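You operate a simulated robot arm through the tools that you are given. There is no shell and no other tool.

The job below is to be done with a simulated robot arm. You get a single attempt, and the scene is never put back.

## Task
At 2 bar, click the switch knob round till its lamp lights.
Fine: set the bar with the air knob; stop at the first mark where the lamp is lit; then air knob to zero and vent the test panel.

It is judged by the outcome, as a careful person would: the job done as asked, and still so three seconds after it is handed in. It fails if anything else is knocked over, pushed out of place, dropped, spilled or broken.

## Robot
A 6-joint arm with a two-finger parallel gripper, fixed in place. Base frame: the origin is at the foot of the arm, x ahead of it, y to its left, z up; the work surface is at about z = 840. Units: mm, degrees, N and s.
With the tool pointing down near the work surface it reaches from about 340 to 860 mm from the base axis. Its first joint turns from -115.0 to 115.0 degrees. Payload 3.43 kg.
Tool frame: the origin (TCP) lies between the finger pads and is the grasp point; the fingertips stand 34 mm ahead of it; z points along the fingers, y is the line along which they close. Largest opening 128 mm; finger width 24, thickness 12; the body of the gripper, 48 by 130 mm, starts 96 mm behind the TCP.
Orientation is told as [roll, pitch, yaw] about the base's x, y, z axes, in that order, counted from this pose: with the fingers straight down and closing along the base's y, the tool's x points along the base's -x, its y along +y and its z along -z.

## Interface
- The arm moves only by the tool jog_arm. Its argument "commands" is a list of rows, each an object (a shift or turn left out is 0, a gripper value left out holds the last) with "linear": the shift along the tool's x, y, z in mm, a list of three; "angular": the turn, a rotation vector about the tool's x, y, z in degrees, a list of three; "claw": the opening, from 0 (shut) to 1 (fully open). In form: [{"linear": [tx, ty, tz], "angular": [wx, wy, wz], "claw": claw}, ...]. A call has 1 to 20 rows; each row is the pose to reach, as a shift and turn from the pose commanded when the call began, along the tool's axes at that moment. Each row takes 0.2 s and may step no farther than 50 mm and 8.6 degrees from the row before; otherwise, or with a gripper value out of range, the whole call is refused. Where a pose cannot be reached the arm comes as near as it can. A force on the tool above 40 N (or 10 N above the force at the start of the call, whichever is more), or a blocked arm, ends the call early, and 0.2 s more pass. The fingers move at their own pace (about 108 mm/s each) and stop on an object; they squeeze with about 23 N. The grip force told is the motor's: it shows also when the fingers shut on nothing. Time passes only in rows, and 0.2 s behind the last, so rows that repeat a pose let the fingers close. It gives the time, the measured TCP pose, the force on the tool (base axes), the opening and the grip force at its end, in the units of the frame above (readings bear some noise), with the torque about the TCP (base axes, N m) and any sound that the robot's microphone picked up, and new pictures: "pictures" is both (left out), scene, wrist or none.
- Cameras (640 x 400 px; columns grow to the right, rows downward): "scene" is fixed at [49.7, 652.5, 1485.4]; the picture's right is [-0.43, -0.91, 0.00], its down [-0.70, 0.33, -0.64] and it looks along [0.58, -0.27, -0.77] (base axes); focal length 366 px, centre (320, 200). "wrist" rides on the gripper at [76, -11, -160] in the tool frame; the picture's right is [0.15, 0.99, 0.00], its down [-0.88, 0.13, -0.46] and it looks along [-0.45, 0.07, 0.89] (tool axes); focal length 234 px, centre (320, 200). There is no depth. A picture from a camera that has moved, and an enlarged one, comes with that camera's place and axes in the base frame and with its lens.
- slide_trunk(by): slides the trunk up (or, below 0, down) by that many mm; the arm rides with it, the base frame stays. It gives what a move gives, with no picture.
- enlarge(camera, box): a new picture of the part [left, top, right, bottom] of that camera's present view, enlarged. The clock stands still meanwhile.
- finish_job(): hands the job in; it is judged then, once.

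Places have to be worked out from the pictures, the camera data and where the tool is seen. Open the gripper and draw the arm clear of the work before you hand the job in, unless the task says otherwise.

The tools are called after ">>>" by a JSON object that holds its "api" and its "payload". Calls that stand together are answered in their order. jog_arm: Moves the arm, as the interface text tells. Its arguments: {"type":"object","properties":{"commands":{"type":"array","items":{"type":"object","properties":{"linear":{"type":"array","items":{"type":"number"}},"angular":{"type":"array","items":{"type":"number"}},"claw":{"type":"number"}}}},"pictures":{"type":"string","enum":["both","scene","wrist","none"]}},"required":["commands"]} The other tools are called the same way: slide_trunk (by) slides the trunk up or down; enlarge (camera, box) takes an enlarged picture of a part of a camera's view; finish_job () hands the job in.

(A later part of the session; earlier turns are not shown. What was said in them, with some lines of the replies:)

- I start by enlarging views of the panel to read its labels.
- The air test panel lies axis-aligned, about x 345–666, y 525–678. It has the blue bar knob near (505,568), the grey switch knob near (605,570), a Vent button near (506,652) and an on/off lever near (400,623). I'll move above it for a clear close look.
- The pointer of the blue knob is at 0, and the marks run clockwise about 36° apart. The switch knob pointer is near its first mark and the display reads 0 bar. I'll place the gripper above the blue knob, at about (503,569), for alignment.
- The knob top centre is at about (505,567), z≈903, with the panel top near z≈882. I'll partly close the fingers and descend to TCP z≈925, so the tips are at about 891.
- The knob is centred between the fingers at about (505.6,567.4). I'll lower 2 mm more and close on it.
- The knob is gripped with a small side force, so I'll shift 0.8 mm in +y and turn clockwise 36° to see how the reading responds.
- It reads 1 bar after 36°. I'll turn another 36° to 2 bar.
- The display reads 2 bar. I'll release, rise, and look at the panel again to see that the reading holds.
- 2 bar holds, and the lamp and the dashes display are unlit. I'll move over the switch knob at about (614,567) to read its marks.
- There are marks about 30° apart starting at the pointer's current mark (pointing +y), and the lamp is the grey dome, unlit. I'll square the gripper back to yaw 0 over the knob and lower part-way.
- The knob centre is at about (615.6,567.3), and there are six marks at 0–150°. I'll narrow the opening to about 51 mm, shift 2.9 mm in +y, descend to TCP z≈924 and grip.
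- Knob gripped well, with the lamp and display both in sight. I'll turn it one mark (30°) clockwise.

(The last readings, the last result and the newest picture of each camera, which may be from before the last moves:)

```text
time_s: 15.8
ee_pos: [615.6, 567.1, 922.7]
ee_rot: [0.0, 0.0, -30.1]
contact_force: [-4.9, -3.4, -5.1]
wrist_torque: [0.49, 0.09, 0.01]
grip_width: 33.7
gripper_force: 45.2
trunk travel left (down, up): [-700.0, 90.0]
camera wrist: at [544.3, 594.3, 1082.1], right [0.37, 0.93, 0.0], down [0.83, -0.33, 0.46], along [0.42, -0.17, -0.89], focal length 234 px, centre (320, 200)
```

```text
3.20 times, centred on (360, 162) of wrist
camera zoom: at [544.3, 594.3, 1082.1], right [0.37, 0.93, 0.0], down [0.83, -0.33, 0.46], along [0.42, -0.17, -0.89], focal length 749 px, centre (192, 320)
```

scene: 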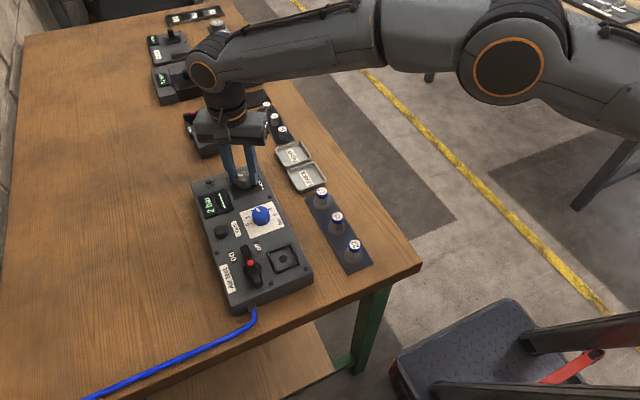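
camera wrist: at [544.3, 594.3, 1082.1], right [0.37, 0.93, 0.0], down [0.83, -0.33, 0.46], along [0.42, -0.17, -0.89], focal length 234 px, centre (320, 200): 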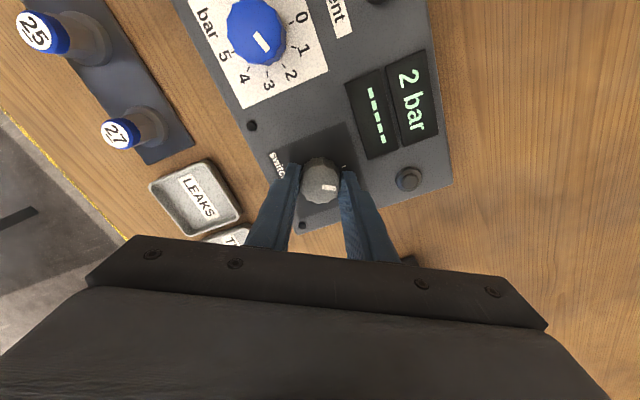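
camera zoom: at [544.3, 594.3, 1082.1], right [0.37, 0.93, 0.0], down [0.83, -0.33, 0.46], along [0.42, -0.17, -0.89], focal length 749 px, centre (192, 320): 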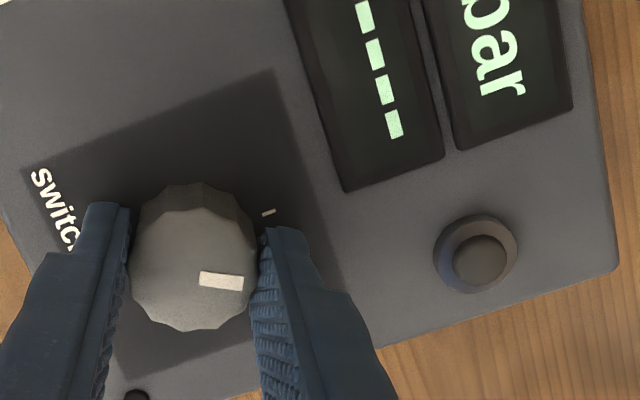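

The pointer is on the second mark; the lamp dome is still dark. Next click, another 30°.

>>> {"api": "jog_arm", "payload": {"commands": [{"angular": [0, 0, 6]}, {"angular": [0, 0, 12]}, {"angular": [0, 0, 18]}, {"angular": [0, 0, 24]}, {"angular": [0, 0, 30]}, {"angular": [0, 0, 30]}, {"angular": [0, 0, 30]}]}}

>>> {"api": "enlarge", "payload": {"camera": "scene", "box": [180, 140, 300, 220]}}

>>> {"api": "enlarge", "payload": {"camera": "wrist", "box": [260, 80, 460, 205]}}

```text
time_s: 17.4
ee_pos: [616.2, 567.4, 923.0]
ee_rot: [-0.1, 0.0, -60.0]
contact_force: [-9.7, -8.9, -8.6]
wrist_torque: [0.07, -0.09, 0.01]
grip_width: 33.6
gripper_force: 45.6
trunk travel left (down, up): [-700.0, 90.0]
camera wrist: at [567.8, 626.0, 1082.1], right [0.78, 0.62, 0.0], down [0.55, -0.7, 0.46], along [0.28, -0.36, -0.89], focal length 234 px, centre (320, 200)
```

scene: 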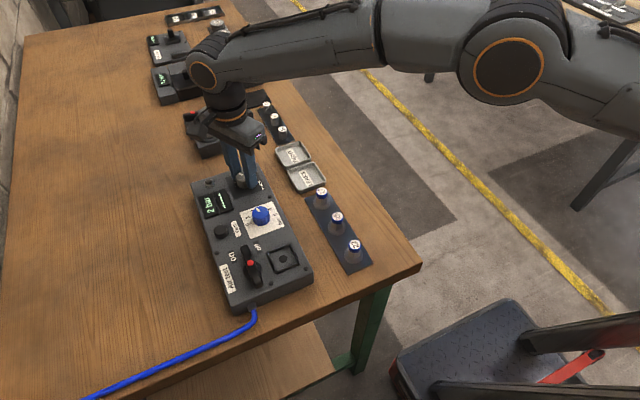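
wrist: 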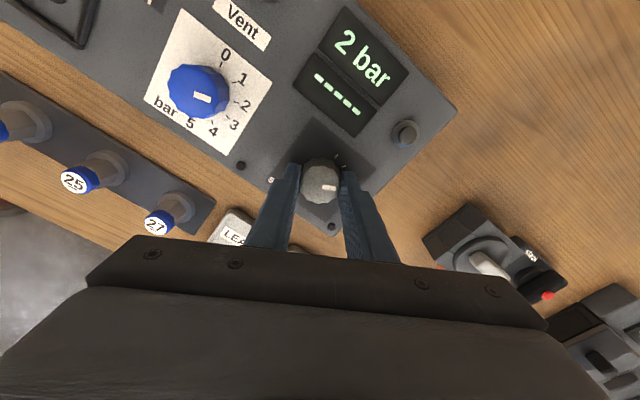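

```text
5.00 times, centred on (240, 180) of scene
camera zoom: at [49.7, 652.5, 1485.4], right [-0.43, -0.91, 0.0], down [-0.7, 0.33, -0.64], along [0.58, -0.27, -0.77], focal length 1831 px, centre (720, 300)
```

zoom: 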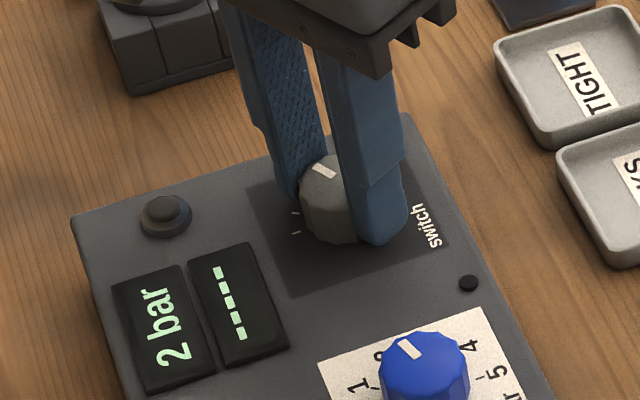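

```text
3.20 times, centred on (360, 142) of wrist
camera zoom: at [567.8, 626.0, 1082.1], right [0.78, 0.62, 0.0], down [0.55, -0.7, 0.46], along [0.28, -0.36, -0.89], focal length 749 px, centre (192, 384)
```

zoom: 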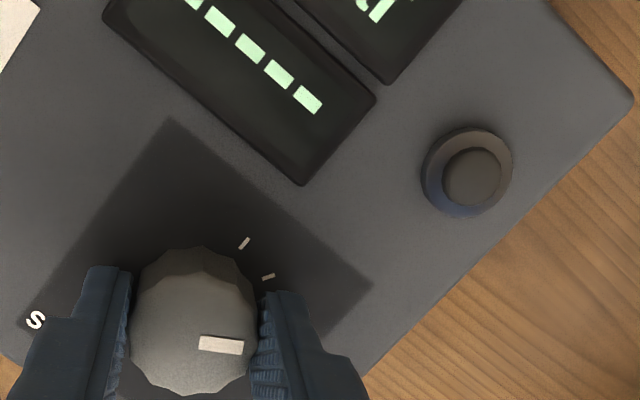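

Third mark, lamp still dark and 2 bar holding. I'll ease the side load slightly and click on another 30°.

>>> {"api": "jog_arm", "payload": {"commands": [{"linear": [-0.2, -0.6, 0.4], "angular": [0, 0, 6]}, {"linear": [-0.2, -0.6, 0.4], "angular": [0, 0, 12]}, {"linear": [-0.2, -0.6, 0.4], "angular": [0, 0, 18]}, {"linear": [-0.2, -0.6, 0.4], "angular": [0, 0, 24]}, {"linear": [-0.2, -0.6, 0.4], "angular": [0, 0, 30]}, {"linear": [-0.2, -0.6, 0.4], "angular": [0, 0, 30]}, {"linear": [-0.2, -0.6, 0.4], "angular": [0, 0, 30]}]}}

>>> {"api": "enlarge", "payload": {"camera": "scene", "box": [180, 140, 300, 220]}}

>>> {"api": "enlarge", "payload": {"camera": "wrist", "box": [260, 80, 460, 205]}}

```text
time_s: 19.0
ee_pos: [614.7, 568.0, 922.5]
ee_rot: [0.0, 0.0, -90.1]
contact_force: [-9.4, -5.3, -6.3]
wrist_torque: [-0.14, -0.24, 0.01]
grip_width: 33.6
gripper_force: 45.4
trunk travel left (down, up): [-700.0, 90.0]
camera wrist: at [603.7, 641.5, 1082.1], right [0.99, 0.15, 0.0], down [0.13, -0.88, 0.46], along [0.07, -0.45, -0.89], focal length 234 px, centre (320, 200)
```

scene: 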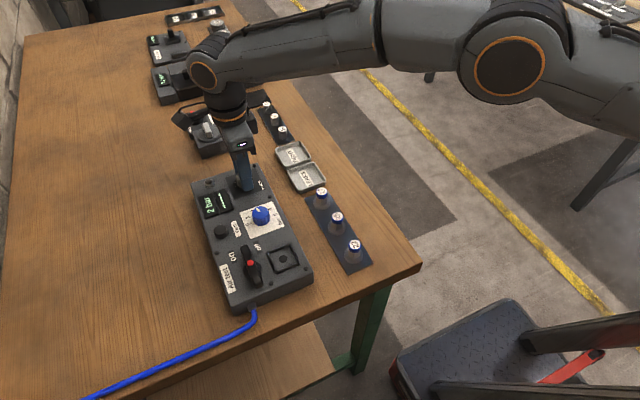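
wrist: 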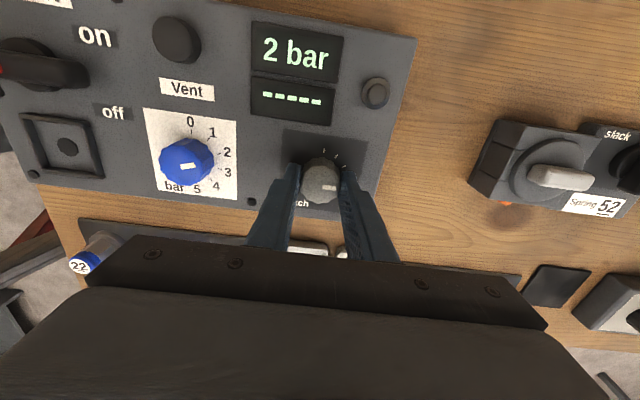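

```text
5.00 times, centred on (240, 180) of scene
camera zoom: at [49.7, 652.5, 1485.4], right [-0.43, -0.91, 0.0], down [-0.7, 0.33, -0.64], along [0.58, -0.27, -0.77], focal length 1831 px, centre (720, 300)
```

zoom: 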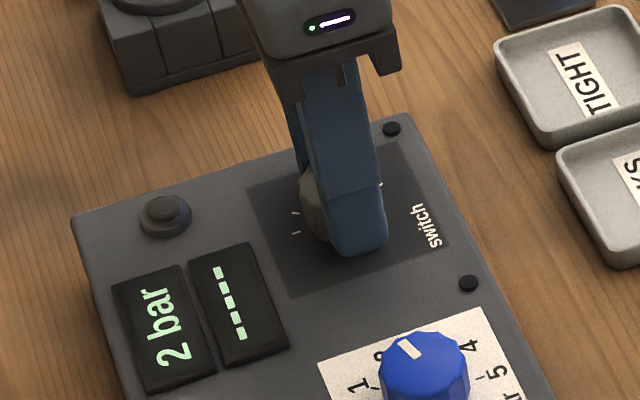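

```text
3.20 times, centred on (360, 142) of wrist
camera zoom: at [603.7, 641.5, 1082.1], right [0.99, 0.15, 0.0], down [0.13, -0.88, 0.46], along [0.07, -0.45, -0.89], focal length 749 px, centre (192, 384)
```

zoom: 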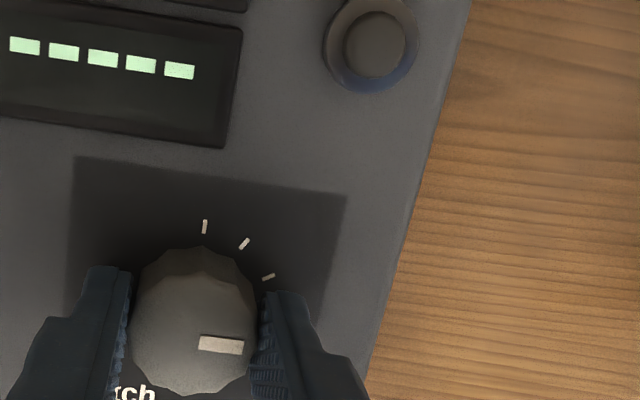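

Fourth mark, lamp still dark. On to the fifth mark.

>>> {"api": "jog_arm", "payload": {"commands": [{"linear": [-0.2, -0.5, 0.3], "angular": [0, 0, 6]}, {"linear": [-0.2, -0.5, 0.3], "angular": [0, 0, 12]}, {"linear": [-0.2, -0.5, 0.3], "angular": [0, 0, 18]}, {"linear": [-0.2, -0.5, 0.3], "angular": [0, 0, 24]}, {"linear": [-0.2, -0.5, 0.3], "angular": [0, 0, 30]}, {"linear": [-0.2, -0.5, 0.3], "angular": [0, 0, 30]}, {"linear": [-0.2, -0.5, 0.3], "angular": [0, 0, 30]}]}}

>>> {"api": "enlarge", "payload": {"camera": "scene", "box": [180, 140, 300, 220]}}

>>> {"api": "enlarge", "payload": {"camera": "wrist", "box": [240, 60, 440, 205]}}

```text
time_s: 20.6
ee_pos: [615.7, 566.4, 922.5]
ee_rot: [-0.1, 0.1, -120.1]
contact_force: [-6.9, 0.5, -4.5]
wrist_torque: [0.32, 0.41, -0.02]
grip_width: 33.7
gripper_force: 44.3
trunk travel left (down, up): [-700.0, 90.0]
camera wrist: at [642.8, 637.0, 1082.1], right [0.93, -0.37, 0.0], down [-0.33, -0.83, 0.46], along [-0.17, -0.42, -0.89], focal length 234 px, centre (320, 200)
```

scene: 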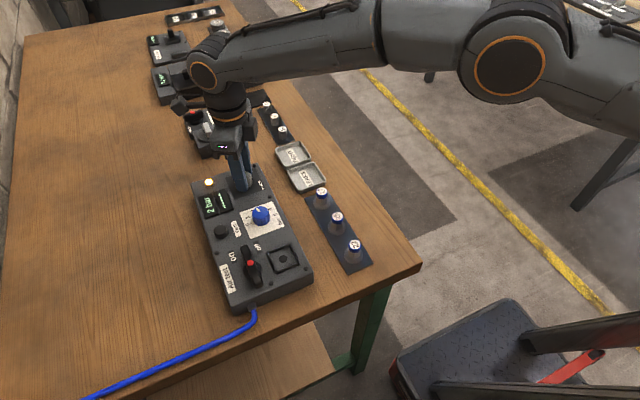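
wrist: 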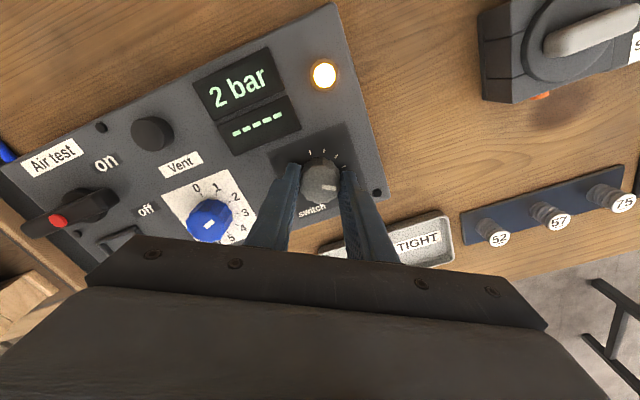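

```text
5.00 times, centred on (240, 180) of scene
camera zoom: at [49.7, 652.5, 1485.4], right [-0.43, -0.91, 0.0], down [-0.7, 0.33, -0.64], along [0.58, -0.27, -0.77], focal length 1831 px, centre (720, 300)
```

zoom: 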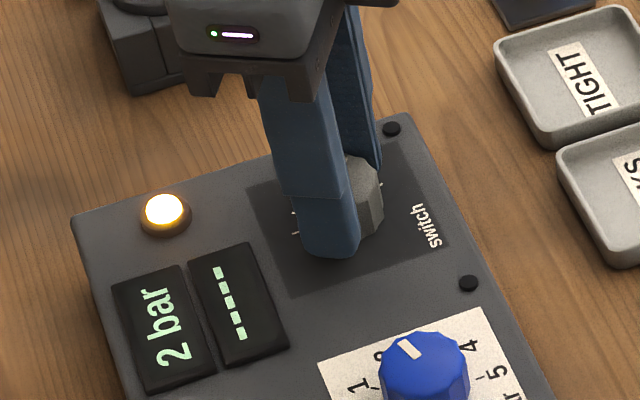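

```text
2.76 times, centred on (340, 132) of wrist
camera zoom: at [642.8, 637.0, 1082.1], right [0.93, -0.37, 0.0], down [-0.33, -0.83, 0.46], along [-0.17, -0.42, -0.89], focal length 646 px, centre (265, 386)
```

zoom: 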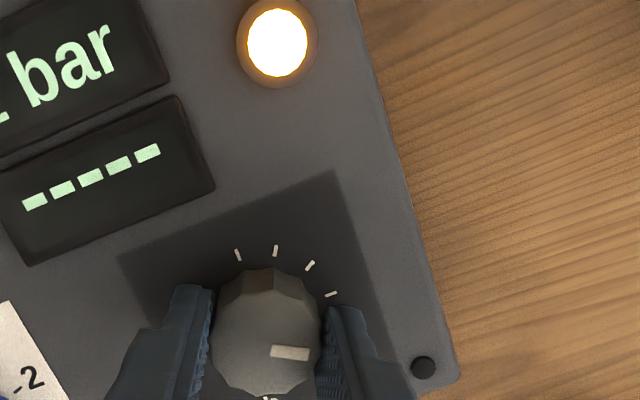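

The lamp lit at the fifth mark with 2 bar. I'll release and rise straight up, and check it stays lit.

>>> {"api": "jog_arm", "payload": {"commands": [{"linear": [0, 0, 0], "claw": 0.4}, {"linear": [0, 0, 0]}, {"linear": [0, 0, -20]}, {"linear": [0, 0, -50]}, {"linear": [0, 0, -80]}, {"linear": [0, 0, -80]}]}}

>>> {"api": "enlarge", "payload": {"camera": "wrist", "box": [240, 60, 440, 205]}}

```text
time_s: 22.0
ee_pos: [614.8, 567.3, 1001.2]
ee_rot: [0.0, 0.0, -120.0]
contact_force: [0.7, 0.8, 0.8]
wrist_torque: [0.0, 0.02, 0.01]
grip_width: 51.4
gripper_force: 0.1
trunk travel left (down, up): [-700.0, 90.0]
camera wrist: at [642.6, 636.8, 1160.5], right [0.93, -0.37, 0.0], down [-0.33, -0.83, 0.46], along [-0.17, -0.42, -0.89], focal length 234 px, centre (320, 200)
```

scene: 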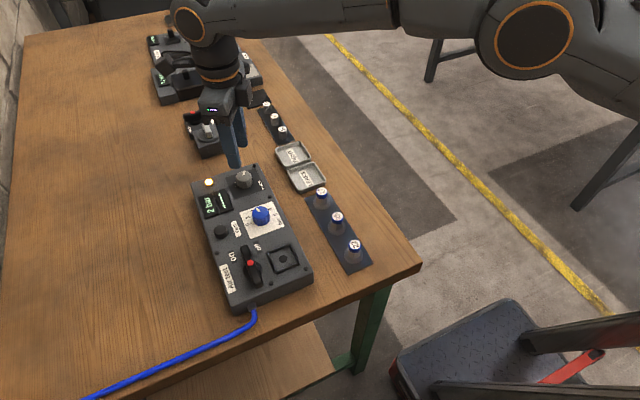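
wrist: 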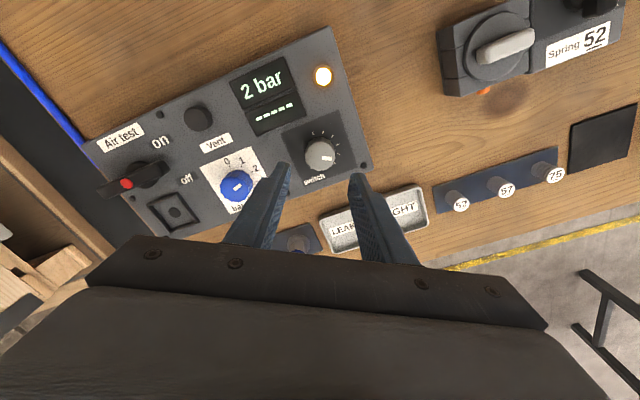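

```text
2.76 times, centred on (340, 132) of wrist
camera zoom: at [642.6, 636.8, 1160.5], right [0.93, -0.37, 0.0], down [-0.33, -0.83, 0.46], along [-0.17, -0.42, -0.89], focal length 646 px, centre (265, 386)
```

zoom: 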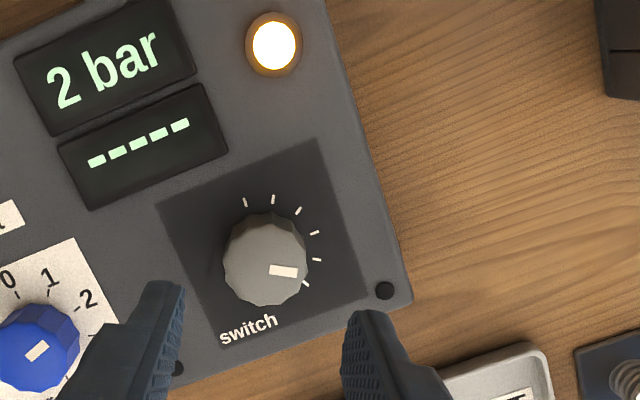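

The lamp stays lit at the fifth mark. Now I'll go back over the blue knob at yaw −72.

>>> {"api": "jog_arm", "payload": {"commands": [{"linear": [-9, -15.7, 0], "angular": [0, 0, -8]}, {"linear": [-18, -31.4, 0], "angular": [0, 0, -16]}, {"linear": [-27, -47.1, 0], "angular": [0, 0, -24]}, {"linear": [-36, -62.8, 0], "angular": [0, 0, -32]}, {"linear": [-45, -78.5, 0], "angular": [0, 0, -40]}, {"linear": [-54.1, -94.4, 0], "angular": [0, 0, -48]}, {"linear": [-54.1, -94.4, 20], "angular": [0, 0, -48]}, {"linear": [-54.1, -94.4, 40], "angular": [0, 0, -48]}, {"linear": [-54.1, -94.4, 40], "angular": [0, 0, -48]}]}}

>>> {"api": "enlarge", "payload": {"camera": "wrist", "box": [240, 110, 400, 210]}}

```text
time_s: 24.0
ee_pos: [506.4, 567.0, 961.8]
ee_rot: [-0.1, 0.0, -72.0]
contact_force: [0.2, 0.5, -1.1]
wrist_torque: [0.01, -0.02, -0.02]
grip_width: 51.2
gripper_force: 0.1
trunk travel left (down, up): [-700.0, 90.0]
camera wrist: at [471.1, 634.2, 1122.0], right [0.9, 0.44, 0.0], down [0.4, -0.8, 0.46], along [0.2, -0.41, -0.89], focal length 234 px, centre (320, 200)
```

scene: 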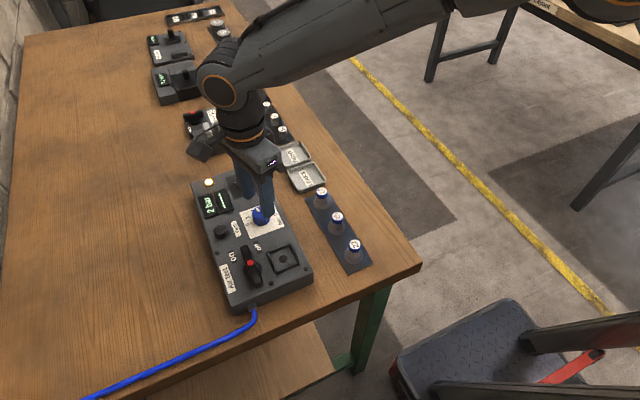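
wrist: 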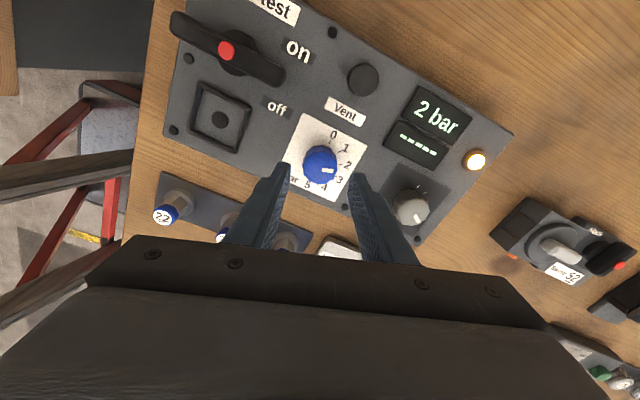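

```text
4.00 times, centred on (320, 160) of wrist
camera zoom: at [471.1, 634.2, 1122.0], right [0.9, 0.44, 0.0], down [0.4, -0.8, 0.46], along [0.2, -0.41, -0.89], focal length 937 px, centre (320, 360)
```

zoom: 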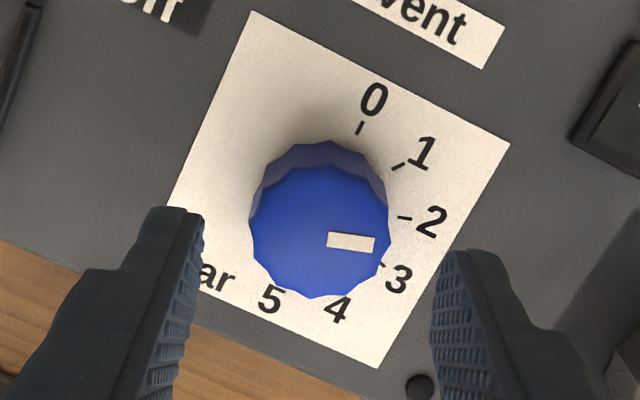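

The knob is centred between the fingers. I'll descend to z≈924 and grip.

>>> {"api": "jog_arm", "payload": {"commands": [{"linear": [0, 0, 12]}, {"linear": [0, 0, 24]}, {"linear": [0, 0, 33]}, {"linear": [0, 0, 38]}, {"linear": [0, 0, 38], "claw": 0}, {"linear": [0, 0, 38]}, {"linear": [0, 0, 38]}]}}

>>> {"api": "enlarge", "payload": {"camera": "wrist", "box": [240, 110, 400, 210]}}

```text
time_s: 25.6
ee_pos: [505.9, 566.8, 925.7]
ee_rot: [0.1, 0.0, -72.1]
contact_force: [-5.1, -2.3, -2.3]
wrist_torque: [0.23, -0.28, 0.01]
grip_width: 33.8
gripper_force: 44.5
trunk travel left (down, up): [-700.0, 90.0]
camera wrist: at [471.1, 634.2, 1084.0], right [0.9, 0.44, 0.0], down [0.4, -0.8, 0.46], along [0.2, -0.41, -0.89], focal length 234 px, centre (320, 200)
```

scene: 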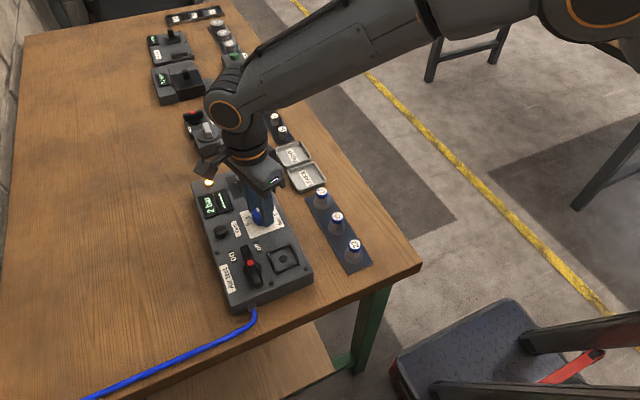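
wrist: 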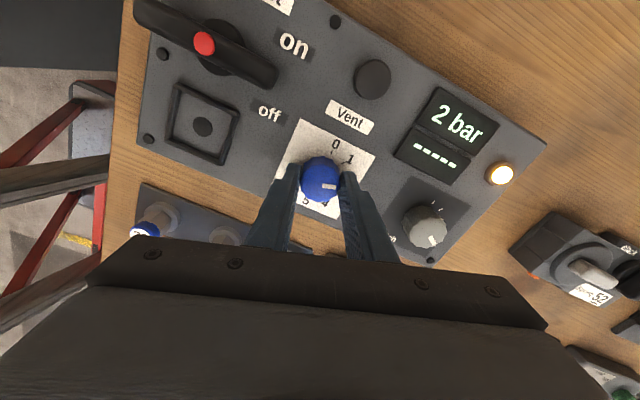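

```text
4.00 times, centred on (320, 160) of wrist
camera zoom: at [471.1, 634.2, 1084.0], right [0.9, 0.44, 0.0], down [0.4, -0.8, 0.46], along [0.2, -0.41, -0.89], focal length 937 px, centre (320, 360)
```

zoom: 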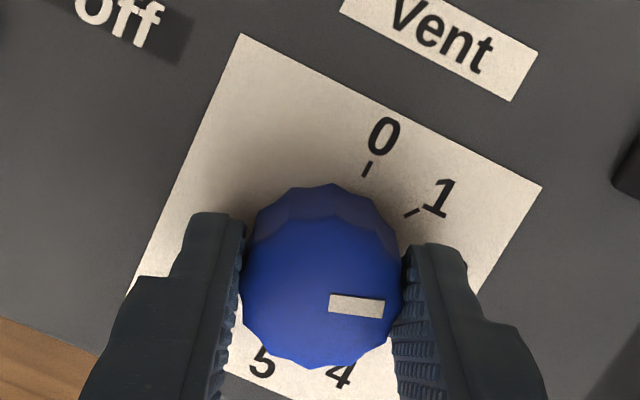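

Gripped with the same pointer alignment as before. I'll turn counter-clockwise 72° back to zero.

>>> {"api": "jog_arm", "payload": {"commands": [{"angular": [0, 0, -8]}, {"angular": [0, 0, -16]}, {"angular": [0, 0, -24]}, {"angular": [0, 0, -32]}, {"angular": [0, 0, -40]}, {"angular": [0, 0, -48]}, {"angular": [0, 0, -56]}, {"angular": [0, 0, -64]}, {"angular": [0, 0, -72]}, {"angular": [0, 0, -72]}, {"angular": [0, 0, -72]}]}}

>>> {"api": "enlarge", "payload": {"camera": "wrist", "box": [240, 110, 400, 210]}}

>>> {"api": "enlarge", "payload": {"camera": "scene", "box": [180, 160, 300, 240]}}

```text
time_s: 28.0
ee_pos: [507.1, 568.7, 924.7]
ee_rot: [0.0, 0.0, 0.0]
contact_force: [-1.9, 5.9, 2.0]
wrist_torque: [-0.17, 0.33, 0.01]
grip_width: 33.7
gripper_force: 44.6
trunk travel left (down, up): [-700.0, 90.0]
camera wrist: at [429.8, 555.1, 1084.0], right [-0.15, 0.99, 0.0], down [0.88, 0.13, 0.46], along [0.45, 0.07, -0.89], focal length 234 px, centre (320, 200)
```

scene: 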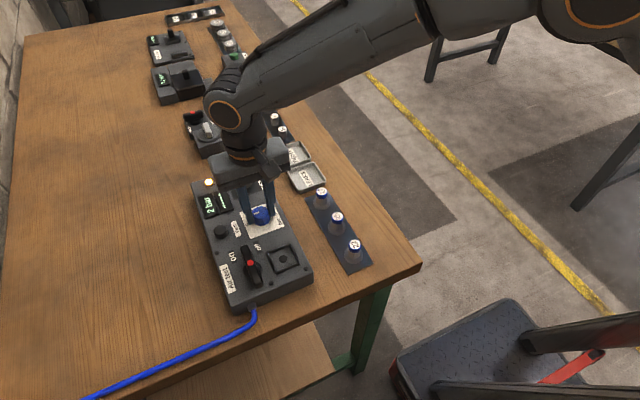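
wrist: 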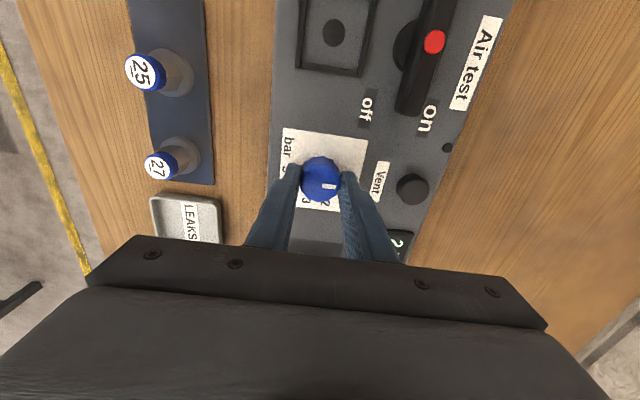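

```text
4.00 times, centred on (320, 160) of wrist
camera zoom: at [429.8, 555.1, 1084.0], right [-0.15, 0.99, 0.0], down [0.88, 0.13, 0.46], along [0.45, 0.07, -0.89], focal length 937 px, centre (320, 360)
```

zoom: 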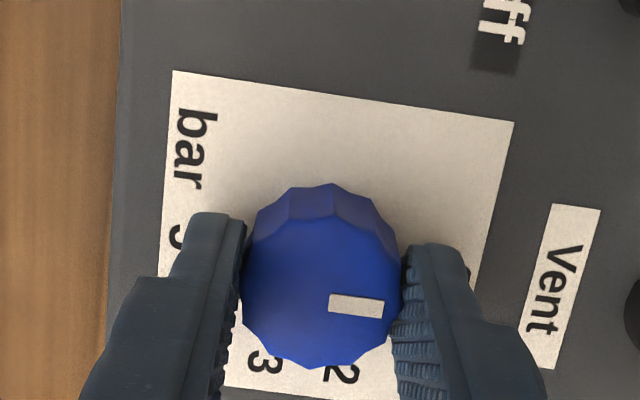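

```text
5.00 times, centred on (240, 200) of scene
camera zoom: at [49.7, 652.5, 1485.4], right [-0.43, -0.91, 0.0], down [-0.7, 0.33, -0.64], along [0.58, -0.27, -0.77], focal length 1831 px, centre (720, 200)
```

zoom: 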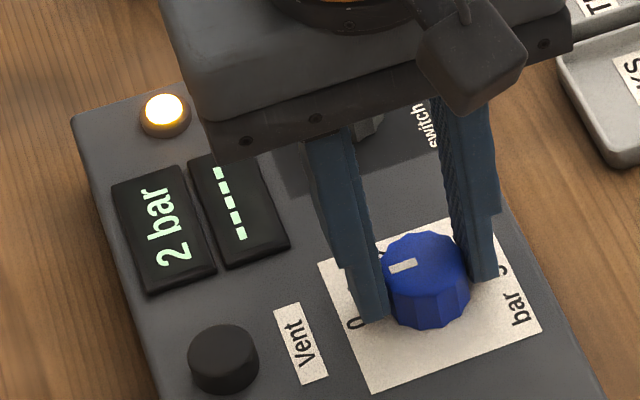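

The knob is back on 0, and the 2 bar remains trapped until vented. I'll release, rise, shut the fingers, and move above the Vent button at about (504,651).

>>> {"api": "jog_arm", "payload": {"commands": [{"linear": [0, 0, 0], "claw": 0.4}, {"linear": [0, 0, 0]}, {"linear": [0, 0, -25]}, {"linear": [0, 0, -50]}, {"linear": [0, 30, -60], "claw": 0}, {"linear": [1, 60, -60]}, {"linear": [2, 83, -60]}, {"linear": [2, 83, -60]}, {"linear": [2, 83, -60]}]}}

>>> {"api": "enlarge", "payload": {"camera": "wrist", "box": [240, 110, 400, 210]}}

>>> {"api": "enlarge", "payload": {"camera": "scene", "box": [180, 160, 300, 240]}}

```text
time_s: 30.0
ee_pos: [504.7, 651.1, 985.2]
ee_rot: [-0.1, 0.1, 0.0]
contact_force: [-0.8, -0.5, 0.2]
wrist_torque: [-0.01, -0.03, -0.02]
grip_width: 0.1
gripper_force: 22.4
trunk travel left (down, up): [-700.0, 90.0]
camera wrist: at [427.9, 638.1, 1143.6], right [-0.15, 0.99, 0.0], down [0.88, 0.13, 0.46], along [0.45, 0.07, -0.89], focal length 234 px, centre (320, 200)
```

scene: 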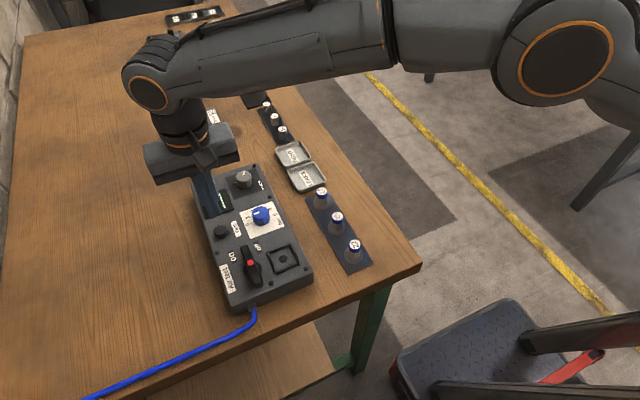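
wrist: 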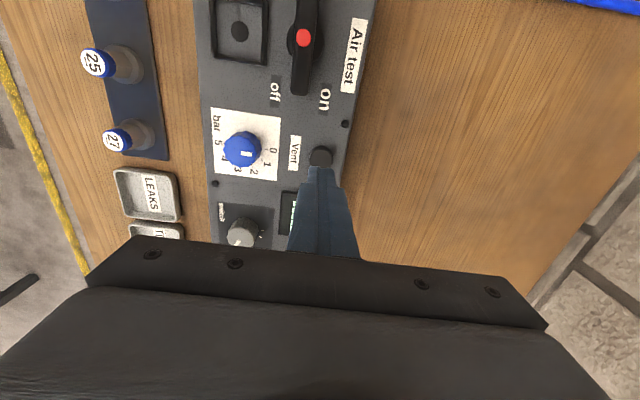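

```text
4.00 times, centred on (320, 160) of wrist
camera zoom: at [427.9, 638.1, 1143.6], right [-0.15, 0.99, 0.0], down [0.88, 0.13, 0.46], along [0.45, 0.07, -0.89], focal length 937 px, centre (320, 360)
```

zoom: 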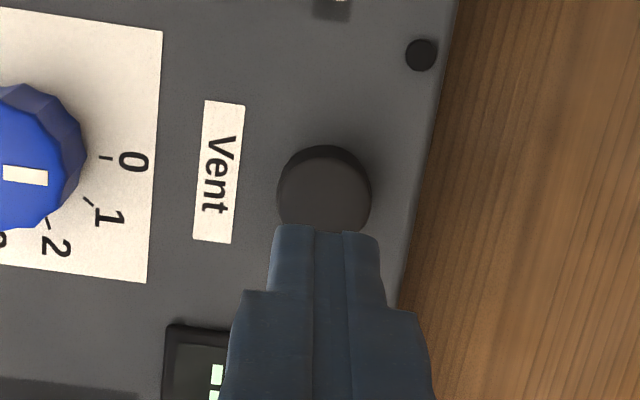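

```text
5.00 times, centred on (240, 200) of scene
camera zoom: at [49.7, 652.5, 1485.4], right [-0.43, -0.91, 0.0], down [-0.7, 0.33, -0.64], along [0.58, -0.27, -0.77], focal length 1831 px, centre (720, 200)
```

zoom: 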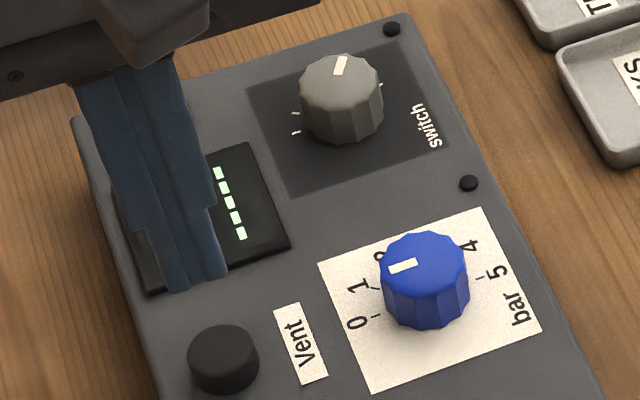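

The Vent button is at about (505.5,651.6), right under the closed fingertips. I'll descend and then press in small steps, watching the force.

>>> {"api": "jog_arm", "payload": {"commands": [{"linear": [-0.8, 0.5, 20]}, {"linear": [-0.8, 0.5, 40]}, {"linear": [-0.8, 0.5, 50]}, {"linear": [-0.8, 0.5, 52]}, {"linear": [-0.8, 0.5, 54]}, {"linear": [-0.8, 0.5, 56]}, {"linear": [-0.8, 0.5, 57.5]}]}}

>>> {"api": "enlarge", "payload": {"camera": "scene", "box": [180, 160, 300, 240]}}

```text
time_s: 31.6
ee_pos: [505.1, 650.6, 927.9]
ee_rot: [-0.1, 0.0, 0.0]
contact_force: [0.3, 2.7, 5.6]
wrist_torque: [0.1, 0.02, -0.01]
grip_width: 0.0
gripper_force: 23.0
trunk travel left (down, up): [-700.0, 90.0]
heard: click
camera wrist: at [428.9, 638.4, 1087.1], right [-0.15, 0.99, 0.0], down [0.88, 0.13, 0.46], along [0.45, 0.07, -0.89], focal length 234 px, centre (320, 200)
```

scene: 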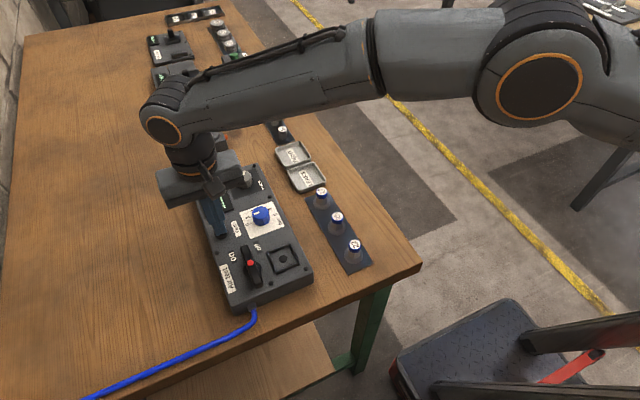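
wrist: 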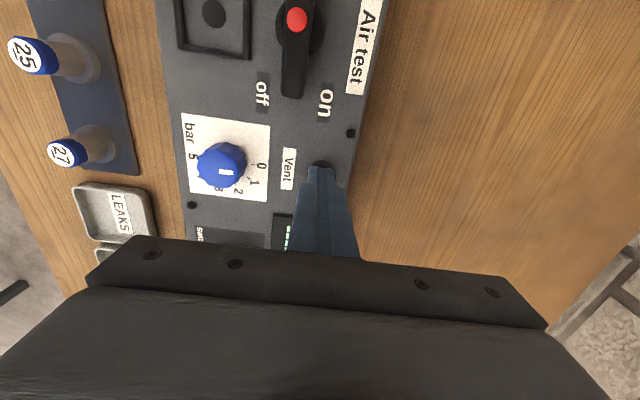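

```text
5.00 times, centred on (240, 200) of scene
camera zoom: at [49.7, 652.5, 1485.4], right [-0.43, -0.91, 0.0], down [-0.7, 0.33, -0.64], along [0.58, -0.27, -0.77], focal length 1831 px, centre (720, 200)
```

zoom: 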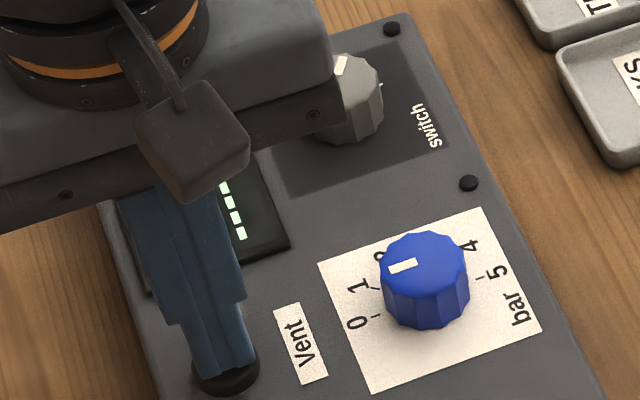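

A click was heard at about 5.6 N. I'll hold the press for about a second, then rise and shift so the display can be read.

>>> {"api": "jog_arm", "payload": {"commands": [{"linear": [0, 0, 1]}, {"linear": [0, 0, 1]}, {"linear": [0, 0, 1]}, {"linear": [0, 0, 1]}, {"linear": [0, 0, 1]}, {"linear": [0, 0, -20]}, {"linear": [0, 0, -60]}, {"linear": [40, 0, -90]}, {"linear": [80, 0, -110]}, {"linear": [80, 0, -110]}]}}

>>> {"api": "enlarge", "payload": {"camera": "scene", "box": [180, 160, 300, 240]}}

```text
time_s: 33.8
ee_pos: [425.0, 650.5, 1037.6]
ee_rot: [0.0, 0.0, -0.1]
contact_force: [-0.1, 0.6, 0.5]
wrist_torque: [0.04, -0.02, -0.02]
grip_width: 0.0
gripper_force: 23.1
trunk travel left (down, up): [-700.0, 90.0]
camera wrist: at [348.8, 638.0, 1196.3], right [-0.15, 0.99, 0.0], down [0.88, 0.13, 0.46], along [0.45, 0.07, -0.89], focal length 234 px, centre (320, 200)
```

scene: 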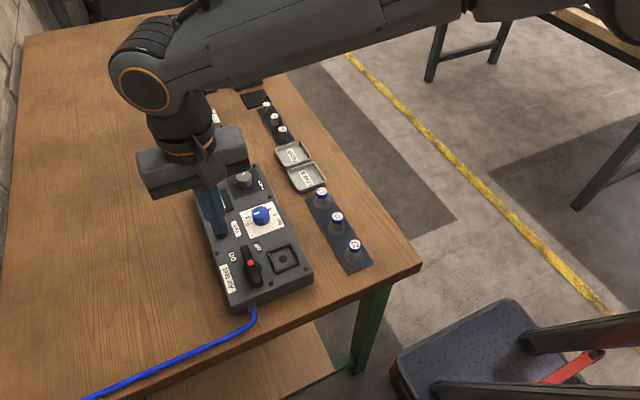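
wrist: 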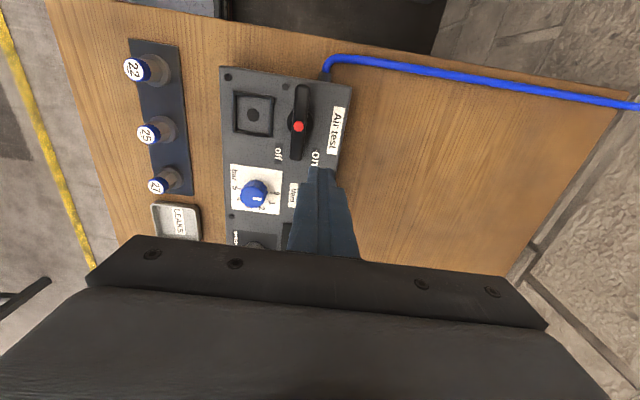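

```text
5.00 times, centred on (240, 200) of scene
camera zoom: at [49.7, 652.5, 1485.4], right [-0.43, -0.91, 0.0], down [-0.7, 0.33, -0.64], along [0.58, -0.27, -0.77], focal length 1831 px, centre (720, 200)
```

zoom: 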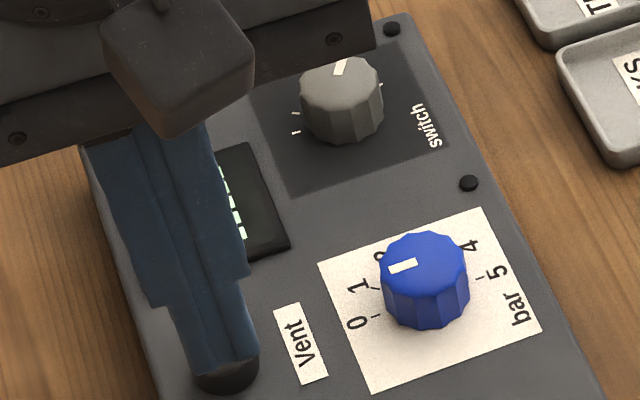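

The arm still blocks the display, so I'll draw it clear to the starting place with the fingers opened.

>>> {"api": "jog_arm", "payload": {"commands": [{"linear": [5, -10, -40]}, {"linear": [15, -40, -75]}, {"linear": [30, -80, -100]}, {"linear": [45, -120, -120]}, {"linear": [62, -160, -132], "claw": 1}, {"linear": [83, -198, -140]}, {"linear": [83, -198, -140]}, {"linear": [83, -198, -140]}]}}

>>> {"api": "enlarge", "payload": {"camera": "scene", "box": [180, 160, 300, 240]}}

```text
time_s: 35.6
ee_pos: [341.7, 452.5, 1177.4]
ee_rot: [0.1, 0.1, 0.0]
contact_force: [0.8, 0.8, -0.5]
wrist_torque: [-0.01, 0.02, 0.02]
grip_width: 128.0
gripper_force: 0.0
trunk travel left (down, up): [-700.0, 90.0]
camera wrist: at [265.1, 439.1, 1336.2], right [-0.15, 0.99, 0.0], down [0.88, 0.13, 0.46], along [0.45, 0.07, -0.89], focal length 234 px, centre (320, 200)
```

scene: 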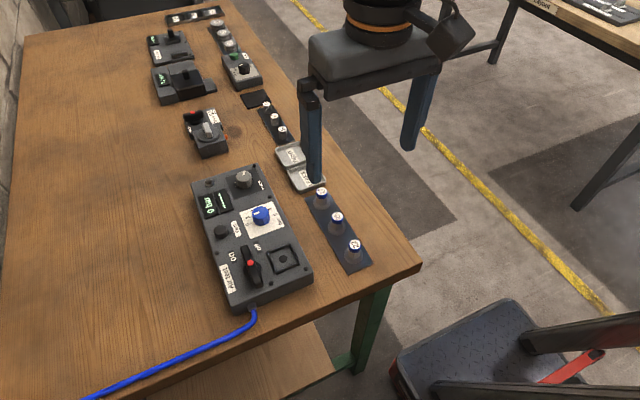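
wrist: 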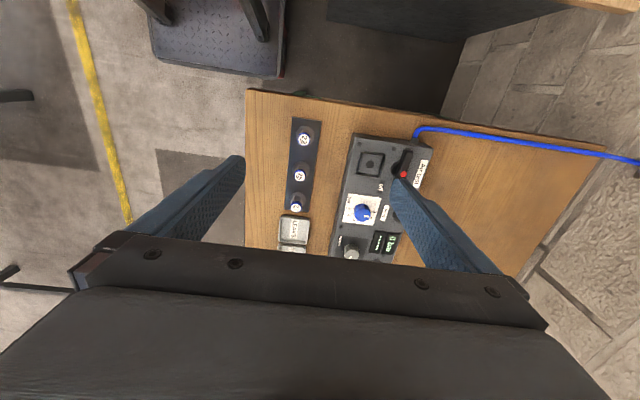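

```text
5.00 times, centred on (240, 200) of scene
camera zoom: at [49.7, 652.5, 1485.4], right [-0.43, -0.91, 0.0], down [-0.7, 0.33, -0.64], along [0.58, -0.27, -0.77], focal length 1831 px, centre (720, 200)
```

zoom: 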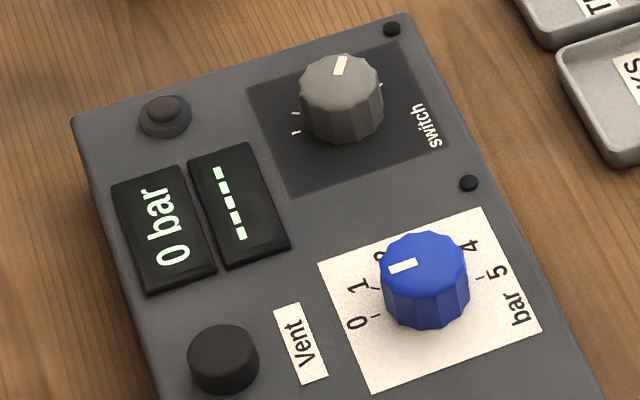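

The display reads 0 bar. The air knob is on 0, the switch is still on the fifth mark where its lamp lit at 2 bar, and nothing else has moved. With the arm clear and the gripper open, I'll hand the job in.

>>> {"api": "finish_job", "payload": {}}

```text
The job is handed in.
```

The job is done and handed in. At 2 bar, the switch lamp first lit on the fifth of its six marks, counting the starting mark as the first, and I left the switch there.

- **Pressure:** I turned the air knob to 2, and the display read 2 bar for all the switch clicks.
- **Switch:** I turned it clockwise one mark at a time. The lamp was dark on the first four marks and lit on the fifth.
- **Shutdown:** The air knob is back at 0. I pressed Vent and the display dropped to 0 bar. The lamp went out once the pressure was gone.

Nothing else on the bench was touched. The gripper is open and the arm is back where it started, clear of the work.
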